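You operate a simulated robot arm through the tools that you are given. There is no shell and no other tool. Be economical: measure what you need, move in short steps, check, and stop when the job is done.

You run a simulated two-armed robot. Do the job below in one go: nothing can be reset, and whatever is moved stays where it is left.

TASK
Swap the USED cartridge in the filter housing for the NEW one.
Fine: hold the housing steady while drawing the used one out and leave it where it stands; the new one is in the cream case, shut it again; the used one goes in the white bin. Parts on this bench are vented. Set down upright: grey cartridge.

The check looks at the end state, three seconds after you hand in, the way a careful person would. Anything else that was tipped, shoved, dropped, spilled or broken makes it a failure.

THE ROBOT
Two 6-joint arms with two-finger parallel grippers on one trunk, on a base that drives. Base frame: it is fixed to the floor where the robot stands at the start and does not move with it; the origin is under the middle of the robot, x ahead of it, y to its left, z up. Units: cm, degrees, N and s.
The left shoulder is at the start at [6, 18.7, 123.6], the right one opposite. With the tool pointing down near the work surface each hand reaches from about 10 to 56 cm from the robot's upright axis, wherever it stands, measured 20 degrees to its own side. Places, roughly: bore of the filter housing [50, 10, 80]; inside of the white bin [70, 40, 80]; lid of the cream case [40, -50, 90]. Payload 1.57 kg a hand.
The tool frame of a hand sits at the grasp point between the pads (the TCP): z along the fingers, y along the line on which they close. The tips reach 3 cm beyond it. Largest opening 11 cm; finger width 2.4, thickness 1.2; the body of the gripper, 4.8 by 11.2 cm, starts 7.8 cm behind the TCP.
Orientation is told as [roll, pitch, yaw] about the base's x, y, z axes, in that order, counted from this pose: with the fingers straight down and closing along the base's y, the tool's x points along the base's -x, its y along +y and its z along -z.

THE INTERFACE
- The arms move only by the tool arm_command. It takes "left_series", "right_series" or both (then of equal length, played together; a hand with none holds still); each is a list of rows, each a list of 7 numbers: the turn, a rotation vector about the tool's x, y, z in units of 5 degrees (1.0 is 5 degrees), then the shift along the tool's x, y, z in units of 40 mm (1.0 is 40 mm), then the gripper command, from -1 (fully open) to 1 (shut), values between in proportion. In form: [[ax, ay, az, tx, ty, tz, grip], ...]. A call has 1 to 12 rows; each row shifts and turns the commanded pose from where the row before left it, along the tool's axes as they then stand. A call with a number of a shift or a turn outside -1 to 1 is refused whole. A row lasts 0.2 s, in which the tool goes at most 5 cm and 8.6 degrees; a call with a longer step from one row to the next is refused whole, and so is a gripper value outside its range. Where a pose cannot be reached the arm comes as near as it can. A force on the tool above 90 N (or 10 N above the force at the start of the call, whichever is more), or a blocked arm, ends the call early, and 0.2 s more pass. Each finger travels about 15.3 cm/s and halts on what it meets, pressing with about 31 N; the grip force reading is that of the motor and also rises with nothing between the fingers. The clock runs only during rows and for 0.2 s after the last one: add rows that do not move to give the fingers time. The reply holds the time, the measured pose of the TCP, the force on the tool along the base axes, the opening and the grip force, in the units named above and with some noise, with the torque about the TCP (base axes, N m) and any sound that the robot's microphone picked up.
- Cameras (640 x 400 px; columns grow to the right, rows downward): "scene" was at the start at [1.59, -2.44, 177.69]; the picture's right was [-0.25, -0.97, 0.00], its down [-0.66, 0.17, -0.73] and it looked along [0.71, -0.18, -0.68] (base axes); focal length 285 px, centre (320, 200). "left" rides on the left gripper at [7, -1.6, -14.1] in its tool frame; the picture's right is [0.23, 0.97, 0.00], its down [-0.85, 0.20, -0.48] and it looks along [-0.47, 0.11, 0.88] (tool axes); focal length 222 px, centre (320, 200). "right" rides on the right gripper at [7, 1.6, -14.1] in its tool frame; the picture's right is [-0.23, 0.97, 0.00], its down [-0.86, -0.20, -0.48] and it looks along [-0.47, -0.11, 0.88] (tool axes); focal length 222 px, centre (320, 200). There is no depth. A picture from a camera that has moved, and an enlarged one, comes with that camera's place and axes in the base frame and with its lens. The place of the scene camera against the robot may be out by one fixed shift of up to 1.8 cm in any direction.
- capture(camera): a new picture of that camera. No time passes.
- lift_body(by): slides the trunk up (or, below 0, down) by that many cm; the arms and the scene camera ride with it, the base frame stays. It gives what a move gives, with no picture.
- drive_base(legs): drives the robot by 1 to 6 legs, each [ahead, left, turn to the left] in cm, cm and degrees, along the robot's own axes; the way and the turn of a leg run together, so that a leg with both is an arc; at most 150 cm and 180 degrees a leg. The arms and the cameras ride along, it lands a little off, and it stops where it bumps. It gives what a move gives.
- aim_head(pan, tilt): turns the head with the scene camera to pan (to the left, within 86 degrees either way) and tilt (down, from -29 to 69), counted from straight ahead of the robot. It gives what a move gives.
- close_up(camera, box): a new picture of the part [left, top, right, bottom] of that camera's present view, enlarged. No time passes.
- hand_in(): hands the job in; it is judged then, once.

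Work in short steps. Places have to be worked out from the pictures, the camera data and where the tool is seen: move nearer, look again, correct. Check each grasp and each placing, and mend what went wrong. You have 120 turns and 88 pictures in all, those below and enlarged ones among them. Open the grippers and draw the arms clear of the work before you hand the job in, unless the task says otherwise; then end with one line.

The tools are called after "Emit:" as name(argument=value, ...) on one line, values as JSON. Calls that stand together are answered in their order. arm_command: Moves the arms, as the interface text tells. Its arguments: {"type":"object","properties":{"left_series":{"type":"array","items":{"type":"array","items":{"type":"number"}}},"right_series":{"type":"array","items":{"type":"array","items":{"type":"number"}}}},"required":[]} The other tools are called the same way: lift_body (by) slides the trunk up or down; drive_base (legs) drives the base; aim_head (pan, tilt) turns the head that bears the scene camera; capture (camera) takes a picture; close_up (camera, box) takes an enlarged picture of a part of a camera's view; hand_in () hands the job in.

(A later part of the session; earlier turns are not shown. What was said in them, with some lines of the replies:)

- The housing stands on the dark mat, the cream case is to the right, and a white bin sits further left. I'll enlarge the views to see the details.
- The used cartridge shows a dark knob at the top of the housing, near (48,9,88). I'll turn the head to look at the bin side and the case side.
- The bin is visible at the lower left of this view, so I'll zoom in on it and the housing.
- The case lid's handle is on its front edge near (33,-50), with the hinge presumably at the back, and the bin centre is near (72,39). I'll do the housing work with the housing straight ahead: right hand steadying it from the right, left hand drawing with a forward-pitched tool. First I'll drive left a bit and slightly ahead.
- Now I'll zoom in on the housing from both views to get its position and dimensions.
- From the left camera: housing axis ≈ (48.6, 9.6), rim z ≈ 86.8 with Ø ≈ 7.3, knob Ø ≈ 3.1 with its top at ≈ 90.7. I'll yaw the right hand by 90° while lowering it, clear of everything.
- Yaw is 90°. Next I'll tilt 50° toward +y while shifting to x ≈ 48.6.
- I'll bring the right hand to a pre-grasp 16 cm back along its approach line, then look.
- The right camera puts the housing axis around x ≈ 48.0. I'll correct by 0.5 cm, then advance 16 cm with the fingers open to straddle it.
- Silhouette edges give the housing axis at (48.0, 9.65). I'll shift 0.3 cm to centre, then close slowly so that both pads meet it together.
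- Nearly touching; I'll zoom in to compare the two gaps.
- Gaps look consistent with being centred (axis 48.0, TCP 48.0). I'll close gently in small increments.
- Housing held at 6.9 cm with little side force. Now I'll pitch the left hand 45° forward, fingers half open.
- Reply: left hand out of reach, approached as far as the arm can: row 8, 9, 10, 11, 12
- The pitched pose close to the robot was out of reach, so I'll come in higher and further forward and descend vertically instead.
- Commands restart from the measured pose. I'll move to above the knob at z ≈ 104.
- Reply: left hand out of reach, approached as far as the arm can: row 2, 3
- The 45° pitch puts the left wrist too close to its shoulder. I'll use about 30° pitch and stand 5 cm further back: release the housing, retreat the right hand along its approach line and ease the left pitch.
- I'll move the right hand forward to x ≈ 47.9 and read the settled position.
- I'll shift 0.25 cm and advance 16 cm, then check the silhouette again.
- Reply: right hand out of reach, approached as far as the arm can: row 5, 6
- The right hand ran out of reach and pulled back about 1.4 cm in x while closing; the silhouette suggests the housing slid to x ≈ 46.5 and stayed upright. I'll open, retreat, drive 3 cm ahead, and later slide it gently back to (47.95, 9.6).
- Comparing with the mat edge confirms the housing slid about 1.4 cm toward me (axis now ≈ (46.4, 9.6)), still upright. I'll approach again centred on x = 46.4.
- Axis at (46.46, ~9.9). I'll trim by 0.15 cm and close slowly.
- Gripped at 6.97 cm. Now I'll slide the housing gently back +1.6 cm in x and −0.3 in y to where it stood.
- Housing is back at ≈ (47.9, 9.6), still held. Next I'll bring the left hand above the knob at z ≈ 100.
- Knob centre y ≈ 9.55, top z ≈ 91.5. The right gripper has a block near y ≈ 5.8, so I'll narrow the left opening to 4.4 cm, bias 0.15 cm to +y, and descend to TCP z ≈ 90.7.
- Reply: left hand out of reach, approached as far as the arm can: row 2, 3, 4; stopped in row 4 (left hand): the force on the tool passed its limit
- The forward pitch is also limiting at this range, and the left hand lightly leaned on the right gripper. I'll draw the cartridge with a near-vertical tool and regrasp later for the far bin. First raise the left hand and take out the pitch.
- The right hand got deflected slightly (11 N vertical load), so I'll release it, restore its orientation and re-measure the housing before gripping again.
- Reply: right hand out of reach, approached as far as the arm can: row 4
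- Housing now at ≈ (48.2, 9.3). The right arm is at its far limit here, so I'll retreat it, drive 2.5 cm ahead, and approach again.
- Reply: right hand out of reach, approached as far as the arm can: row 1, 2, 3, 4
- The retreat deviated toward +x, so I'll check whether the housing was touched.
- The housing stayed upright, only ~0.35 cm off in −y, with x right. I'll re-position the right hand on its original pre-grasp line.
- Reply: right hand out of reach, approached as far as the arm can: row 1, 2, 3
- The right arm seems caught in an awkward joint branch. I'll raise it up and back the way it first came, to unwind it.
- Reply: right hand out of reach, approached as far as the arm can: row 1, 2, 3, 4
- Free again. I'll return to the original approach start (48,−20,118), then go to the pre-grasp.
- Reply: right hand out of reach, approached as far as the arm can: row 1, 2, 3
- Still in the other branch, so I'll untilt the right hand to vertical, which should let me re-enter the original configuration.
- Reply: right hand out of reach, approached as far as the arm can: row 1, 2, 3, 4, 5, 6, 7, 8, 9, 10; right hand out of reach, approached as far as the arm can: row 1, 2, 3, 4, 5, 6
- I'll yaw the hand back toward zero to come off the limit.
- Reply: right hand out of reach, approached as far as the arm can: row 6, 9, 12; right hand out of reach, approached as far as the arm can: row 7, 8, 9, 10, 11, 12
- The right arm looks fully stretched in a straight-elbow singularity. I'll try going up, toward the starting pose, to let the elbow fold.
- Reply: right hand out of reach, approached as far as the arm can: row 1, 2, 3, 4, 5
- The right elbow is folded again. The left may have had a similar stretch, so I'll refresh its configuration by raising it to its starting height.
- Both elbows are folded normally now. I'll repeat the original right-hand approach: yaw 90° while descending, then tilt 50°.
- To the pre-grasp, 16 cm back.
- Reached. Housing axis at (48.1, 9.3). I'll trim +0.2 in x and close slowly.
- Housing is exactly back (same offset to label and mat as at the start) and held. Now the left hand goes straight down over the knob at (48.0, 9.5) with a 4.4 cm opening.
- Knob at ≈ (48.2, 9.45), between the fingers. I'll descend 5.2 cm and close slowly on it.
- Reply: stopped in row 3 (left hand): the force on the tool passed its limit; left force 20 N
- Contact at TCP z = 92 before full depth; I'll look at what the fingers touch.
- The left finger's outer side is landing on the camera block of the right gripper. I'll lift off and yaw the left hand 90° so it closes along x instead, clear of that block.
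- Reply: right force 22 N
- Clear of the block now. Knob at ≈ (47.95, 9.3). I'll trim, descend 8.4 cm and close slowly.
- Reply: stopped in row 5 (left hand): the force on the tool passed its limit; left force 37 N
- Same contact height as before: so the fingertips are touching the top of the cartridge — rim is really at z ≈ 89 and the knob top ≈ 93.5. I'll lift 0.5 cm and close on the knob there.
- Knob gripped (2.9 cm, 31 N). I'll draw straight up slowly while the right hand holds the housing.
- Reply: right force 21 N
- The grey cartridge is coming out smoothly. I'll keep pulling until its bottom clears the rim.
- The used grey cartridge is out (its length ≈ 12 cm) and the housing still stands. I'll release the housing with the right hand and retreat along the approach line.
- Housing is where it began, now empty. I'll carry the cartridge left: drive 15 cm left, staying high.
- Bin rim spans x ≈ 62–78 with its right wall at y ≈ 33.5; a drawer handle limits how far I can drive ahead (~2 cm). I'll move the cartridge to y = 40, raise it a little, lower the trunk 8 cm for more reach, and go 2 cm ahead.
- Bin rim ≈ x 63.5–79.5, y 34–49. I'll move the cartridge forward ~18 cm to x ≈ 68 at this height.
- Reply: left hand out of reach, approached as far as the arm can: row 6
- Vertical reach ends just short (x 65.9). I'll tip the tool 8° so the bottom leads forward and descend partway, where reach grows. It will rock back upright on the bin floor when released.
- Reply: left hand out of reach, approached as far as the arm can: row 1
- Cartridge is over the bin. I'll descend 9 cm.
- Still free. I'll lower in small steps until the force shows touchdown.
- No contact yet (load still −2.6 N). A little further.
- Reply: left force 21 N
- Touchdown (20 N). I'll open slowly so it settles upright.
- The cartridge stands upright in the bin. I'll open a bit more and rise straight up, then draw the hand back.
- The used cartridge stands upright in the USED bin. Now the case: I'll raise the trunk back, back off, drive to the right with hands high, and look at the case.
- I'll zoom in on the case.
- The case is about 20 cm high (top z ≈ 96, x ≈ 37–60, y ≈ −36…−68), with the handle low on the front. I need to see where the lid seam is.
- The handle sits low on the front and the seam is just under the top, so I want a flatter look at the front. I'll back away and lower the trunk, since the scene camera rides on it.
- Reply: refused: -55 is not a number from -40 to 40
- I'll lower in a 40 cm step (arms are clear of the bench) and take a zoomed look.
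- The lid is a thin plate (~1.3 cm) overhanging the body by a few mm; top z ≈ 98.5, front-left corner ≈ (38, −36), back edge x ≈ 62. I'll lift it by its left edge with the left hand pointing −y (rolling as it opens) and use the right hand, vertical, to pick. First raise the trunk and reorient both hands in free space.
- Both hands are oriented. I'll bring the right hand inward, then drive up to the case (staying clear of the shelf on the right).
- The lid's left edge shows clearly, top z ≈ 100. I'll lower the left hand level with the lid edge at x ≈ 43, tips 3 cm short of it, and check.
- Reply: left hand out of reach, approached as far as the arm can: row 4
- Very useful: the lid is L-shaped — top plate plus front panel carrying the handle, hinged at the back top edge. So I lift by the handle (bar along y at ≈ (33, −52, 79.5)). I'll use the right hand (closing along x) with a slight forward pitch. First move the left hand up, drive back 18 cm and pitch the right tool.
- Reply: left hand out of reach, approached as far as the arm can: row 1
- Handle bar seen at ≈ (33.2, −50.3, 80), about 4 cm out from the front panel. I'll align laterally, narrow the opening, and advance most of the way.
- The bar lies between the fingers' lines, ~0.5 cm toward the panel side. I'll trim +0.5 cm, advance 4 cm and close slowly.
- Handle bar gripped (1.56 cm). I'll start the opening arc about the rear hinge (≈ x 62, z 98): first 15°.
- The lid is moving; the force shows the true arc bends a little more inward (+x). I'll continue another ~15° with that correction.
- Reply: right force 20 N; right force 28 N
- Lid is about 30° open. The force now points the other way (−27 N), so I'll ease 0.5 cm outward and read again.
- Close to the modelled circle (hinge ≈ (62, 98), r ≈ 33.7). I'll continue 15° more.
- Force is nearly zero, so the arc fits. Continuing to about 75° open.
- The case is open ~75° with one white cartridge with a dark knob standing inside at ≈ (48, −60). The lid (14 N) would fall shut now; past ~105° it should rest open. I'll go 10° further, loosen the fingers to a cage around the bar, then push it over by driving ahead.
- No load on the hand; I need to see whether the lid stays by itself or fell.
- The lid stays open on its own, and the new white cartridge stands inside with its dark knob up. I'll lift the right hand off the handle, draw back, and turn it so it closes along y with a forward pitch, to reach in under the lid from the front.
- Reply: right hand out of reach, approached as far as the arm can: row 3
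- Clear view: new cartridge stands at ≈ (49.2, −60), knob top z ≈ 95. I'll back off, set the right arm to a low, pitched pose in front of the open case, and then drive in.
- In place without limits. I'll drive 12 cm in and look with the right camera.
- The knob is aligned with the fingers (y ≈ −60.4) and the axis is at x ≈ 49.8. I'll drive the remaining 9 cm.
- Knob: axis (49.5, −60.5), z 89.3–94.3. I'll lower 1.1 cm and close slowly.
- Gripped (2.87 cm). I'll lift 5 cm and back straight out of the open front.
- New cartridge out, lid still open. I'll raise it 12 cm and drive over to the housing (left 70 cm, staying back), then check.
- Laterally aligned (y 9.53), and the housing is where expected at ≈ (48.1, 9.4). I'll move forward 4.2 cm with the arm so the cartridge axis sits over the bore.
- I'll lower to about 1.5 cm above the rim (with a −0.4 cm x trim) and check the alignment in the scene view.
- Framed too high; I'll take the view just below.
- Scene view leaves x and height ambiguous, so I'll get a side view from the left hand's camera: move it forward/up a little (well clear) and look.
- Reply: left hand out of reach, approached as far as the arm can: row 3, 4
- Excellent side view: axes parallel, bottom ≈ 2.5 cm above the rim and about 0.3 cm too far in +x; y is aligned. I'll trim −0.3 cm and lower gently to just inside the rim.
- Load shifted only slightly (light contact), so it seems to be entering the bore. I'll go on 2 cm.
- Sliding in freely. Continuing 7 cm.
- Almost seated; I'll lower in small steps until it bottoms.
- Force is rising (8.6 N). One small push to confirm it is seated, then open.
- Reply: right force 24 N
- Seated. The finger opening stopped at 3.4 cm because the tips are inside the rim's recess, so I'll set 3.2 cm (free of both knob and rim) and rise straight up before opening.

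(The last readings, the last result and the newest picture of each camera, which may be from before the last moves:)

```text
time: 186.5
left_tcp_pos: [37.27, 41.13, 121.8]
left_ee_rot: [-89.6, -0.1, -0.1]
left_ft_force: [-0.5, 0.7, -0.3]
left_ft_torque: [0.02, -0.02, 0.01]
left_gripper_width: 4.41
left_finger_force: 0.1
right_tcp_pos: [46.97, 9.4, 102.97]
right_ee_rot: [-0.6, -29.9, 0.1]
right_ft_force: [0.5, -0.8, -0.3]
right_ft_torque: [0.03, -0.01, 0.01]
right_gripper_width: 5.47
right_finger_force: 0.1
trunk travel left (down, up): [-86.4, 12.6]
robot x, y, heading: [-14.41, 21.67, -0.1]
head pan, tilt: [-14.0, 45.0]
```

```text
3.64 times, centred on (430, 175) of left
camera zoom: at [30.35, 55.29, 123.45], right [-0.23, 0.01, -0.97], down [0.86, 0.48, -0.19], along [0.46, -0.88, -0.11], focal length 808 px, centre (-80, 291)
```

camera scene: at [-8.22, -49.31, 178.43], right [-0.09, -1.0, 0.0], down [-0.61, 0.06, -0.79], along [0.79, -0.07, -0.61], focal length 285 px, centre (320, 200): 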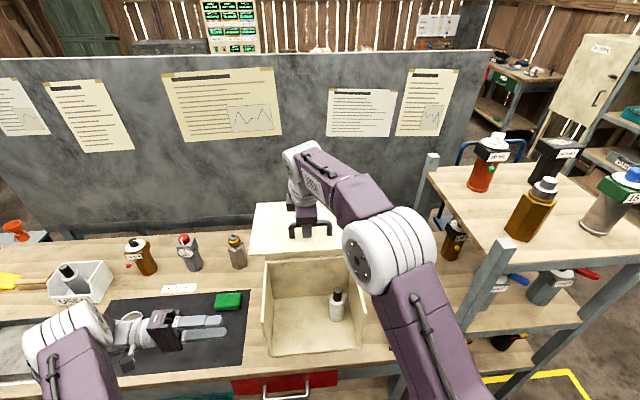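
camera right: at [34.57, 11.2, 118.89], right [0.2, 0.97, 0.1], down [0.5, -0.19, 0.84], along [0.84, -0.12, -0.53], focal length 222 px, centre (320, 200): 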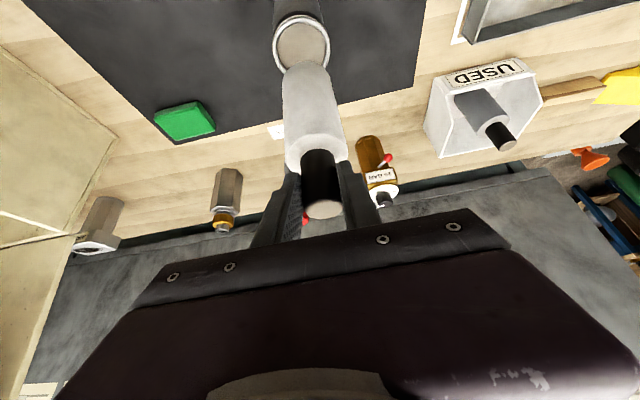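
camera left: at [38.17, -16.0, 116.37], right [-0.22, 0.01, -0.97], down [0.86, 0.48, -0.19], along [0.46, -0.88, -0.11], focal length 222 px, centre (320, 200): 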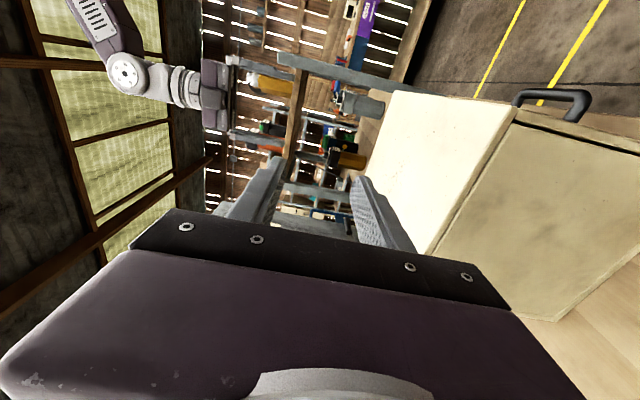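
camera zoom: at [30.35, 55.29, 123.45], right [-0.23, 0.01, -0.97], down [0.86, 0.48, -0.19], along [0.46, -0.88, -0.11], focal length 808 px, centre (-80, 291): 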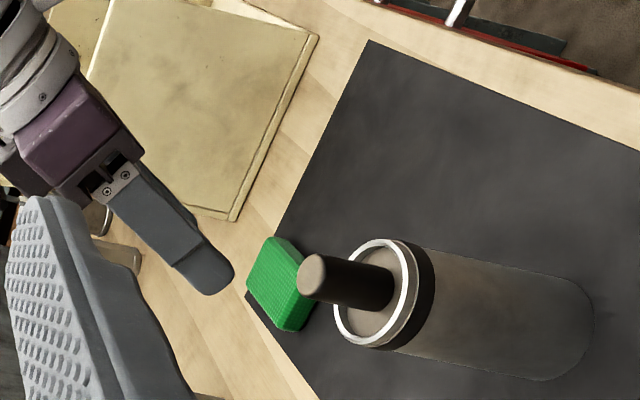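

The new cartridge is seated in the housing with its knob up. One picture is left, so I'll save it for the closed case. Next: turn the right hand back to closing along x (pitch 20°), pull the left hand back, raise the trunk 8 cm, and drive back to the case.

Emit:
arm_command(right_series=[[0, 0, 0, -0.4, 0, -0.69, 0], [0, 0, 0, -0.4, 0, -0.69, 0], [0, 0, -1, 0, 0, 0, -0.1], [0, 0, -1, 0, 0, 0, -0.1], [0, 0, -1, 0, 0, 0, -0.1], [0, 0, -1, 0, 0, 0, -0.1], [0, 0, -1, 0, 0, 0, -0.1], [0, 0, -1, 0, 0, 0, -0.1], [0, 0, -1, 0, 0, 0, -0.1], [0, 0, -1, 0, 0, 0, -0.1], [0, 0, -1, 0, 0, 0, -0.1], [0, 0, -1, 0, 0, 0, -0.1]], left_series=[[0, 0, 0, 0.25, 0, 0, 0.2], [0, 0, 0, 0.25, 0, 0, 0.2], [0, 0, 0, 0.25, 0, 0, 0.2], [0, 0, 0, 0.25, 0, 0, 0.2], [0, 0, 0, 0.25, 0, 0, 0.2], [0, 0, 0, 0.25, 0, 0, 0.2], [0, 0, 0, 0.25, 0, 0, 0.2], [0, 0, 0, 0.25, 0, 0, 0.2], [0, 0, 0, 0.25, 0, 0, 0.2], [0, 0, 0, 0.25, 0, 0, 0.2], [0, 0, 0, 0.25, 0, 0, 0.2], [0, 0, 0, 0.25, 0, 0, 0.2]])

Emit:
arm_command(right_series=[[0, 0, -1, 0, 0, 0, -0.1], [0, 0, -1, 0, 0, 0, -0.1], [0, 0, -1, 0, 0, 0, -0.1], [0, 0, -1, 0, 0, 0, -0.1], [0, 0, -1, 0, 0, 0, -0.1], [0, 0, -1, 0, 0, 0, -0.1], [0, 0, -1, 0, 0, 0, -0.1], [0, 0, -1, 0, 0, 0, -0.1], [-1, 0, 0, 0, 0, 0, -0.1], [-1, 0, 0, 0, 0, 0, -0.1]])

Emit:
lift_body(by=8)

Emit:
drive_base(legs=[[-12, 0, 0], [0, -69.8, 0]])

```text
time: 189.1
left_tcp_pos: [25.5, 41.24, 121.67]
left_ee_rot: [-89.7, -0.1, -0.5]
left_ft_force: [-1.2, -0.2, -0.9]
left_ft_torque: [-0.04, 0.0, -0.03]
left_gripper_width: 4.39
left_finger_force: 0.1
right_tcp_pos: [46.96, 9.46, 109.31]
right_ee_rot: [-24.2, -18.4, 53.9]
right_ft_force: [1.3, 0.5, 0.7]
right_ft_torque: [-0.02, 0.0, -0.02]
right_gripper_width: 6.05
right_finger_force: 0.0
trunk travel left (down, up): [-86.4, 12.6]
robot x, y, heading: [-14.77, 21.79, -0.1]
head pan, tilt: [-14.0, 45.0]
```

```text
time: 191.3
left_tcp_pos: [25.61, 41.31, 121.83]
left_ee_rot: [-89.7, 0.0, -0.4]
left_ft_force: [0.9, 0.0, -0.9]
left_ft_torque: [-0.02, 0.0, -0.01]
left_gripper_width: 4.41
left_finger_force: 0.0
right_tcp_pos: [47.03, 9.44, 109.21]
right_ee_rot: [-19.8, 0.5, 89.8]
right_ft_force: [0.0, -0.3, -0.5]
right_ft_torque: [0.02, 0.03, 0.0]
right_gripper_width: 6.05
right_finger_force: 0.1
trunk travel left (down, up): [-86.4, 12.6]
robot x, y, heading: [-14.45, 21.09, 0.1]
head pan, tilt: [-14.0, 45.0]
```

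```text
time: 192.5
left_tcp_pos: [25.43, 41.32, 129.74]
left_ee_rot: [-89.8, -0.1, -0.4]
left_ft_force: [0.1, 1.3, -0.7]
left_ft_torque: [-0.01, 0.02, 0.0]
left_gripper_width: 4.39
left_finger_force: 0.0
right_tcp_pos: [46.99, 9.43, 117.36]
right_ee_rot: [-20.0, 0.5, 89.9]
right_ft_force: [-0.5, -0.7, -0.1]
right_ft_torque: [0.0, 0.02, 0.03]
right_gripper_width: 6.07
right_finger_force: 0.0
trunk travel left (down, up): [-94.4, 4.6]
robot x, y, heading: [-14.44, 21.37, -0.0]
head pan, tilt: [-14.0, 45.0]
```

```text
time: 197.2
left_tcp_pos: [13.07, -29.06, 129.61]
left_ee_rot: [-89.9, -0.1, -0.6]
left_ft_force: [-0.2, -0.4, -0.2]
left_ft_torque: [-0.01, -0.02, -0.01]
left_gripper_width: 4.4
left_finger_force: 0.1
right_tcp_pos: [34.5, -61.14, 117.37]
right_ee_rot: [-20.0, 0.6, 89.5]
right_ft_force: [0.0, 0.3, -0.9]
right_ft_torque: [-0.03, 0.02, -0.01]
right_gripper_width: 6.04
right_finger_force: 0.0
trunk travel left (down, up): [-94.4, 4.6]
robot x, y, heading: [-26.78, -48.7, -0.2]
head pan, tilt: [-14.0, 45.0]
```

I'll raise the right hand above handle height with the fingers open 6 cm, then drive ahead over the handle.

Emit:
arm_command(right_series=[[0, 0, 0, -0.535, -0.128, -0.863, -0.1], [0, 0, 0, -0.535, -0.128, -0.863, -0.1], [0, 0, 0, -0.535, -0.128, -0.863, -0.1], [0, 0, 0, -0.535, -0.128, -0.863, -0.1], [0, 0, 0, -0.535, -0.128, -0.863, -0.1]])

Emit:
drive_base(legs=[[14, 0, 0]])

Emit:
arm_command(right_series=[[0, 0, 0, 0, 0, 0, -0.1], [0, 0, 0, 0, 0, 0, -0.1]])

```text
time: 198.4
left_tcp_pos: [13.0, -29.06, 129.65]
left_ee_rot: [-89.9, -0.2, -0.5]
left_ft_force: [-0.3, 0.4, -0.7]
left_ft_torque: [-0.01, -0.01, 0.03]
left_gripper_width: 4.39
left_finger_force: 0.2
right_tcp_pos: [30.92, -50.23, 134.38]
right_ee_rot: [-20.1, 0.6, 89.5]
right_ft_force: [-0.2, 0.4, -1.1]
right_ft_torque: [0.01, -0.02, -0.01]
right_gripper_width: 6.03
right_finger_force: 0.0
trunk travel left (down, up): [-94.4, 4.6]
robot x, y, heading: [-26.87, -48.67, -0.3]
head pan, tilt: [-14.0, 45.0]
```

```text
time: 199.7
left_tcp_pos: [26.88, -29.44, 129.86]
left_ee_rot: [-89.7, -0.1, -0.6]
left_ft_force: [-0.3, 0.0, -0.5]
left_ft_torque: [0.0, 0.03, 0.04]
left_gripper_width: 4.41
left_finger_force: 0.0
right_tcp_pos: [44.66, -50.37, 134.57]
right_ee_rot: [-20.2, 0.4, 89.5]
right_ft_force: [0.0, -0.3, 0.1]
right_ft_torque: [0.02, -0.01, 0.01]
right_gripper_width: 6.05
right_finger_force: 0.0
trunk travel left (down, up): [-94.4, 4.6]
robot x, y, heading: [-13.16, -48.81, -0.2]
head pan, tilt: [-14.0, 45.0]
```

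```text
time: 200.3
left_tcp_pos: [26.79, -29.36, 129.81]
left_ee_rot: [-89.6, -0.2, -0.6]
left_ft_force: [-0.3, -0.2, -0.1]
left_ft_torque: [0.03, 0.02, 0.03]
left_gripper_width: 4.4
left_finger_force: 0.1
right_tcp_pos: [44.83, -50.45, 134.47]
right_ee_rot: [-20.0, 0.5, 89.5]
right_ft_force: [-0.1, 0.7, -0.1]
right_ft_torque: [0.0, 0.0, 0.01]
right_gripper_width: 6.05
right_finger_force: 0.0
trunk travel left (down, up): [-94.4, 4.6]
robot x, y, heading: [-13.06, -48.8, -0.4]
head pan, tilt: [-14.0, 45.0]
```

Over the handle now. I'll open to 8 cm for tolerance, descend around the bar, and close slowly to catch it.

Emit:
arm_command(right_series=[[0, 0, 0, 0, 0, 0, -0.45], [0, 0, 0, 0, -0.03, 0.41, -0.45], [0, 0, 0, 0, -0.03, 0.41, -0.45], [0, 0, 0, 0, -0.03, 0.41, -0.45], [0, 0, 0, 0, 0, 0, -0.2], [0, 0, 0, 0, 0, 0, 0], [0, 0, 0, 0, 0, 0, 0.2], [0, 0, 0, 0, 0, 0, 0.4], [0, 0, 0, 0, 0, 0, 0.55], [0, 0, 0, 0, 0, 0, 0.75], [0, 0, 0, 0, 0, 0, 0.95], [0, 0, 0, 0, 0, 0, 0.95]])

```text
time: 202.9
left_tcp_pos: [27.21, -29.43, 129.8]
left_ee_rot: [-89.7, -0.1, -0.5]
left_ft_force: [0.0, -0.1, 0.0]
left_ft_torque: [-0.02, 0.0, 0.0]
left_gripper_width: 4.41
left_finger_force: 0.0
right_tcp_pos: [47.09, -50.38, 129.94]
right_ee_rot: [-19.9, 0.5, 89.6]
right_ft_force: [0.3, 0.1, -0.7]
right_ft_torque: [0.05, -0.01, 0.4]
right_gripper_width: 1.57
right_finger_force: 31.2
trunk travel left (down, up): [-94.4, 4.6]
robot x, y, heading: [-13.29, -49.08, -0.3]
head pan, tilt: [-14.0, 45.0]
```

Caught the bar (1.57 cm) at ≈ 95° open. Now the reverse arc, first 20°.

Emit:
arm_command(right_series=[[0, 0, 0, 0, 0.726, 0.1, 0.95], [0, 0, 0, 0, 0.716, 0.1625, 0.95], [0, 0, 0, 0, 0.696, 0.223, 0.95], [0, 0, 0, 0, 0.676, 0.286, 0.95]])

```text
time: 203.9
left_tcp_pos: [27.05, -29.23, 129.77]
left_ee_rot: [-90.0, -0.1, -0.7]
left_ft_force: [0.1, 0.2, -0.6]
left_ft_torque: [-0.01, 0.01, 0.02]
left_gripper_width: 4.4
left_finger_force: 0.0
right_tcp_pos: [37.37, -50.46, 123.06]
right_ee_rot: [-20.0, 0.5, 89.6]
right_ft_force: [-0.1, 0.3, 2.3]
right_ft_torque: [-0.5, -0.17, 0.2]
right_gripper_width: 1.6
right_finger_force: 31.4
trunk travel left (down, up): [-94.4, 4.6]
robot x, y, heading: [-13.05, -48.92, -0.4]
head pan, tilt: [-14.0, 45.0]
```

Perfect, almost no force. Continuing 35° more.

Emit:
arm_command(right_series=[[0, 0, 0, 0, 0.6485, 0.3415, 0.95], [0, 0, 0, 0, 0.615, 0.396, 0.95], [0, 0, 0, 0, 0.581, 0.4485, 0.95], [0, 0, 0, 0, 0.538, 0.499, 0.95]])

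Emit:
arm_command(right_series=[[0, 0, 0, 0, 0.49, 0.543, 0.95], [0, 0, 0, 0, 0.444, 0.5835, 0.95], [0, 0, 0, 0, 0.391, 0.6215, 0.95]])

```text
time: 204.9
left_tcp_pos: [27.16, -29.19, 129.7]
left_ee_rot: [-89.9, -0.1, -0.6]
left_ft_force: [-0.5, 1.1, 0.6]
left_ft_torque: [0.01, 0.03, 0.0]
left_gripper_width: 4.38
left_finger_force: 0.1
right_tcp_pos: [30.79, -50.54, 113.35]
right_ee_rot: [-19.8, 0.6, 89.7]
right_ft_force: [0.2, 4.1, 0.7]
right_ft_torque: [-0.77, 0.03, -0.02]
right_gripper_width: 1.57
right_finger_force: 31.0
trunk travel left (down, up): [-94.4, 4.6]
robot x, y, heading: [-13.28, -48.74, -0.5]
head pan, tilt: [-14.0, 45.0]
```

```text
time: 205.7
left_tcp_pos: [27.06, -29.38, 129.65]
left_ee_rot: [-89.9, 0.0, -0.6]
left_ft_force: [0.4, 0.4, 0.0]
left_ft_torque: [-0.01, 0.02, 0.01]
left_gripper_width: 4.43
left_finger_force: 0.1
right_tcp_pos: [28.32, -50.44, 105.32]
right_ee_rot: [-20.0, 0.6, 89.6]
right_ft_force: [1.4, 5.5, -1.2]
right_ft_torque: [-0.32, 0.06, 0.16]
right_gripper_width: 1.57
right_finger_force: 30.7
trunk travel left (down, up): [-94.4, 4.6]
robot x, y, heading: [-12.99, -48.72, -0.6]
head pan, tilt: [-14.0, 45.0]
```

Still on the arc with small forces. Continuing 15°.

Emit:
arm_command(right_series=[[0, 0, 0, 0, 0.336, 0.652, 0.95], [0, 0, 0, 0, 0.276, 0.679, 0.95], [0, 0, 0, 0, 0.217, 0.698, 0.95]])

```text
time: 206.5
left_tcp_pos: [27.23, -29.15, 129.53]
left_ee_rot: [-89.8, 0.0, -0.6]
left_ft_force: [-0.3, -0.5, -1.4]
left_ft_torque: [-0.01, 0.0, 0.01]
left_gripper_width: 4.42
left_finger_force: 0.1
right_tcp_pos: [27.92, -50.43, 96.38]
right_ee_rot: [-20.0, 0.6, 89.5]
right_ft_force: [4.1, 8.3, 2.8]
right_ft_torque: [0.33, -0.19, 0.41]
right_gripper_width: 1.57
right_finger_force: 31.7
trunk travel left (down, up): [-94.4, 4.6]
robot x, y, heading: [-12.98, -48.59, -0.2]
head pan, tilt: [-14.0, 45.0]
```

Emit:
arm_command(right_series=[[0, 0, 0, 0, 0.155, 0.718, 0.95], [0, 0, 0, 0, 0.092, 0.7275, 0.95], [0, 0, 0, 0, 0.027, 0.733, 0.95]])

```text
time: 207.3
left_tcp_pos: [27.26, -29.18, 129.73]
left_ee_rot: [-89.8, -0.1, -0.6]
left_ft_force: [0.1, -0.4, -0.5]
left_ft_torque: [0.01, 0.0, 0.01]
left_gripper_width: 4.41
left_finger_force: 0.0
right_tcp_pos: [30.13, -50.49, 88.02]
right_ee_rot: [-20.1, 0.6, 89.4]
right_ft_force: [14.6, 8.4, 6.9]
right_ft_torque: [0.16, -0.2, 0.34]
right_gripper_width: 1.58
right_finger_force: 31.7
trunk travel left (down, up): [-94.4, 4.6]
robot x, y, heading: [-12.99, -48.62, -0.4]
head pan, tilt: [-14.0, 45.0]
```

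About 8° left to the original closed handle pose (32.6, −50.7, 82.6). Finishing gently.

Emit:
arm_command(right_series=[[0, 0, 0, 0, -0.07, 0.757, 0.95], [0, 0, 0, 0, -0.03, 0.35, 0.95], [0, 0, 0, 0, -0.03, 0.33, 0.95]])

```text
time: 208.1
left_tcp_pos: [27.11, -29.36, 129.79]
left_ee_rot: [-89.7, -0.1, -0.7]
left_ft_force: [-0.2, 0.4, 0.3]
left_ft_torque: [0.01, 0.02, 0.01]
left_gripper_width: 4.42
left_finger_force: 0.1
right_tcp_pos: [32.46, -50.84, 82.73]
right_ee_rot: [-20.0, 0.6, 89.4]
right_ft_force: [13.9, 1.1, 12.9]
right_ft_torque: [-0.12, 0.01, 0.2]
right_gripper_width: 1.8
right_finger_force: 8.6
trunk travel left (down, up): [-94.4, 4.6]
robot x, y, heading: [-12.91, -48.93, -0.4]
head pan, tilt: [-14.0, 45.0]
```

Back at the original pose with resistance (13 N): lid is shut. I'll press a touch more, open, and retreat along the tool axis.

Emit:
arm_command(right_series=[[0, 0, 0, 0, -0.02, 0.06, 0.95], [0, 0, 0, 0, 0, 0, 0.6], [0, 0, 0, 0, 0, 0, 0.4], [0, 0, 0, 0, 0, 0, 0.34], [0, 0, 0, 0, 0, 0, 0.34], [0, 0, 0, 0, 0, -0.4, 0.34], [0, 0, 0, 0, 0, -0.8, 0.34], [0, 0, 0, 0, 0.3, -0.8, 0.34], [0, 0, 0, 0, 0.3, -0.8, 0], [0, 0, 0, 0, 0.3, -0.8, -0.3]])

Emit:
aim_head(pan=0, tilt=45)

Emit:
drive_base(legs=[[-18, 0, 0]])

Emit:
capture(camera="scene")

```text
time: 210.3
left_tcp_pos: [27.06, -29.41, 129.84]
left_ee_rot: [-89.8, -0.1, -0.6]
left_ft_force: [-0.6, 0.6, 0.1]
left_ft_torque: [0.02, 0.01, -0.02]
left_gripper_width: 4.4
left_finger_force: 0.0
right_tcp_pos: [24.13, -50.45, 94.71]
right_ee_rot: [-19.9, 0.5, 89.6]
right_ft_force: [-0.1, 0.6, -1.0]
right_ft_torque: [0.02, -0.01, -0.03]
right_gripper_width: 7.12
right_finger_force: 0.1
trunk travel left (down, up): [-94.4, 4.6]
robot x, y, heading: [-13.13, -48.94, -0.6]
head pan, tilt: [-14.0, 45.0]
```

```text
time: 211.1
left_tcp_pos: [27.21, -29.41, 129.86]
left_ee_rot: [-89.6, -0.1, -0.6]
left_ft_force: [-0.1, -0.7, 0.6]
left_ft_torque: [0.0, 0.0, -0.04]
left_gripper_width: 4.44
left_finger_force: 0.1
right_tcp_pos: [24.35, -50.49, 94.67]
right_ee_rot: [-20.0, 0.5, 89.4]
right_ft_force: [0.4, 0.1, 0.4]
right_ft_torque: [-0.02, -0.02, -0.03]
right_gripper_width: 7.16
right_finger_force: 0.1
trunk travel left (down, up): [-94.4, 4.6]
robot x, y, heading: [-13.14, -48.88, -0.2]
head pan, tilt: [0.0, 45.0]
```

```text
time: 212.6
left_tcp_pos: [9.3, -29.37, 129.63]
left_ee_rot: [-89.7, 0.2, -0.7]
left_ft_force: [0.6, 0.8, -0.2]
left_ft_torque: [-0.02, 0.01, -0.04]
left_gripper_width: 4.4
left_finger_force: 0.1
right_tcp_pos: [6.26, -50.46, 94.53]
right_ee_rot: [-19.8, 0.5, 89.5]
right_ft_force: [0.0, -0.2, -0.3]
right_ft_torque: [0.01, 0.05, 0.0]
right_gripper_width: 7.14
right_finger_force: 0.0
trunk travel left (down, up): [-94.4, 4.6]
robot x, y, heading: [-31.2, -48.69, -0.3]
head pan, tilt: [0.0, 45.0]
```

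```text
0 pictures are left
camera scene: at [-28.96, -49.16, 185.41], right [-0.01, -1.0, 0.0], down [-0.71, 0.01, -0.7], along [0.7, -0.01, -0.71], focal length 285 px, centre (320, 200)
```

scene: 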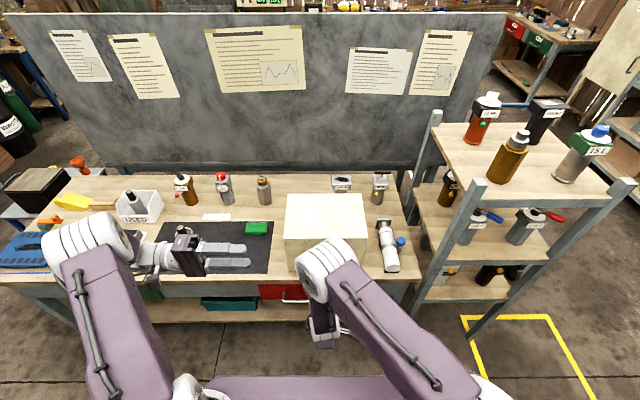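

The case is shut and the bench is tidy: used cartridge in the bin, new one in the housing. I'll open both grippers fully in free space.

Emit:
arm_command(left_series=[[0, 0, 0, 0, 0, 0, -0.5], [0, 0, 0, 0, 0, 0, -1], [0, 0, 0, 0, 0, 0, -1]], right_series=[[0, 0, 0, 0, 0, 0, -0.5], [0, 0, 0, 0, 0, 0, -1], [0, 0, 0, 0, 0, 0, -1]])

```text
time: 213.4
left_tcp_pos: [8.8, -29.3, 129.82]
left_ee_rot: [-89.7, -0.2, -0.7]
left_ft_force: [0.0, 0.0, 0.0]
left_ft_torque: [0.03, 0.02, 0.06]
left_gripper_width: 11.0
left_finger_force: 0.0
right_tcp_pos: [6.12, -50.43, 94.7]
right_ee_rot: [-20.0, 0.5, 89.5]
right_ft_force: [0.0, 0.0, 0.0]
right_ft_torque: [-0.04, -0.03, 0.0]
right_gripper_width: 11.0
right_finger_force: 0.0
trunk travel left (down, up): [-94.4, 4.6]
robot x, y, heading: [-31.12, -48.97, -0.6]
head pan, tilt: [0.0, 45.0]
```

Everything is in place and both arms are clear, so I'm handing in.

Emit:
hand_in()

```text
The job is handed in.
```

The swap is done and handed in: the new cartridge is seated in the filter housing, the used grey one stands upright in the white bin, and the cream case is shut. While I was setting up, the housing slid about 1.4 cm; I put it back to within a few millimetres of where it stood before drawing the cartridge.
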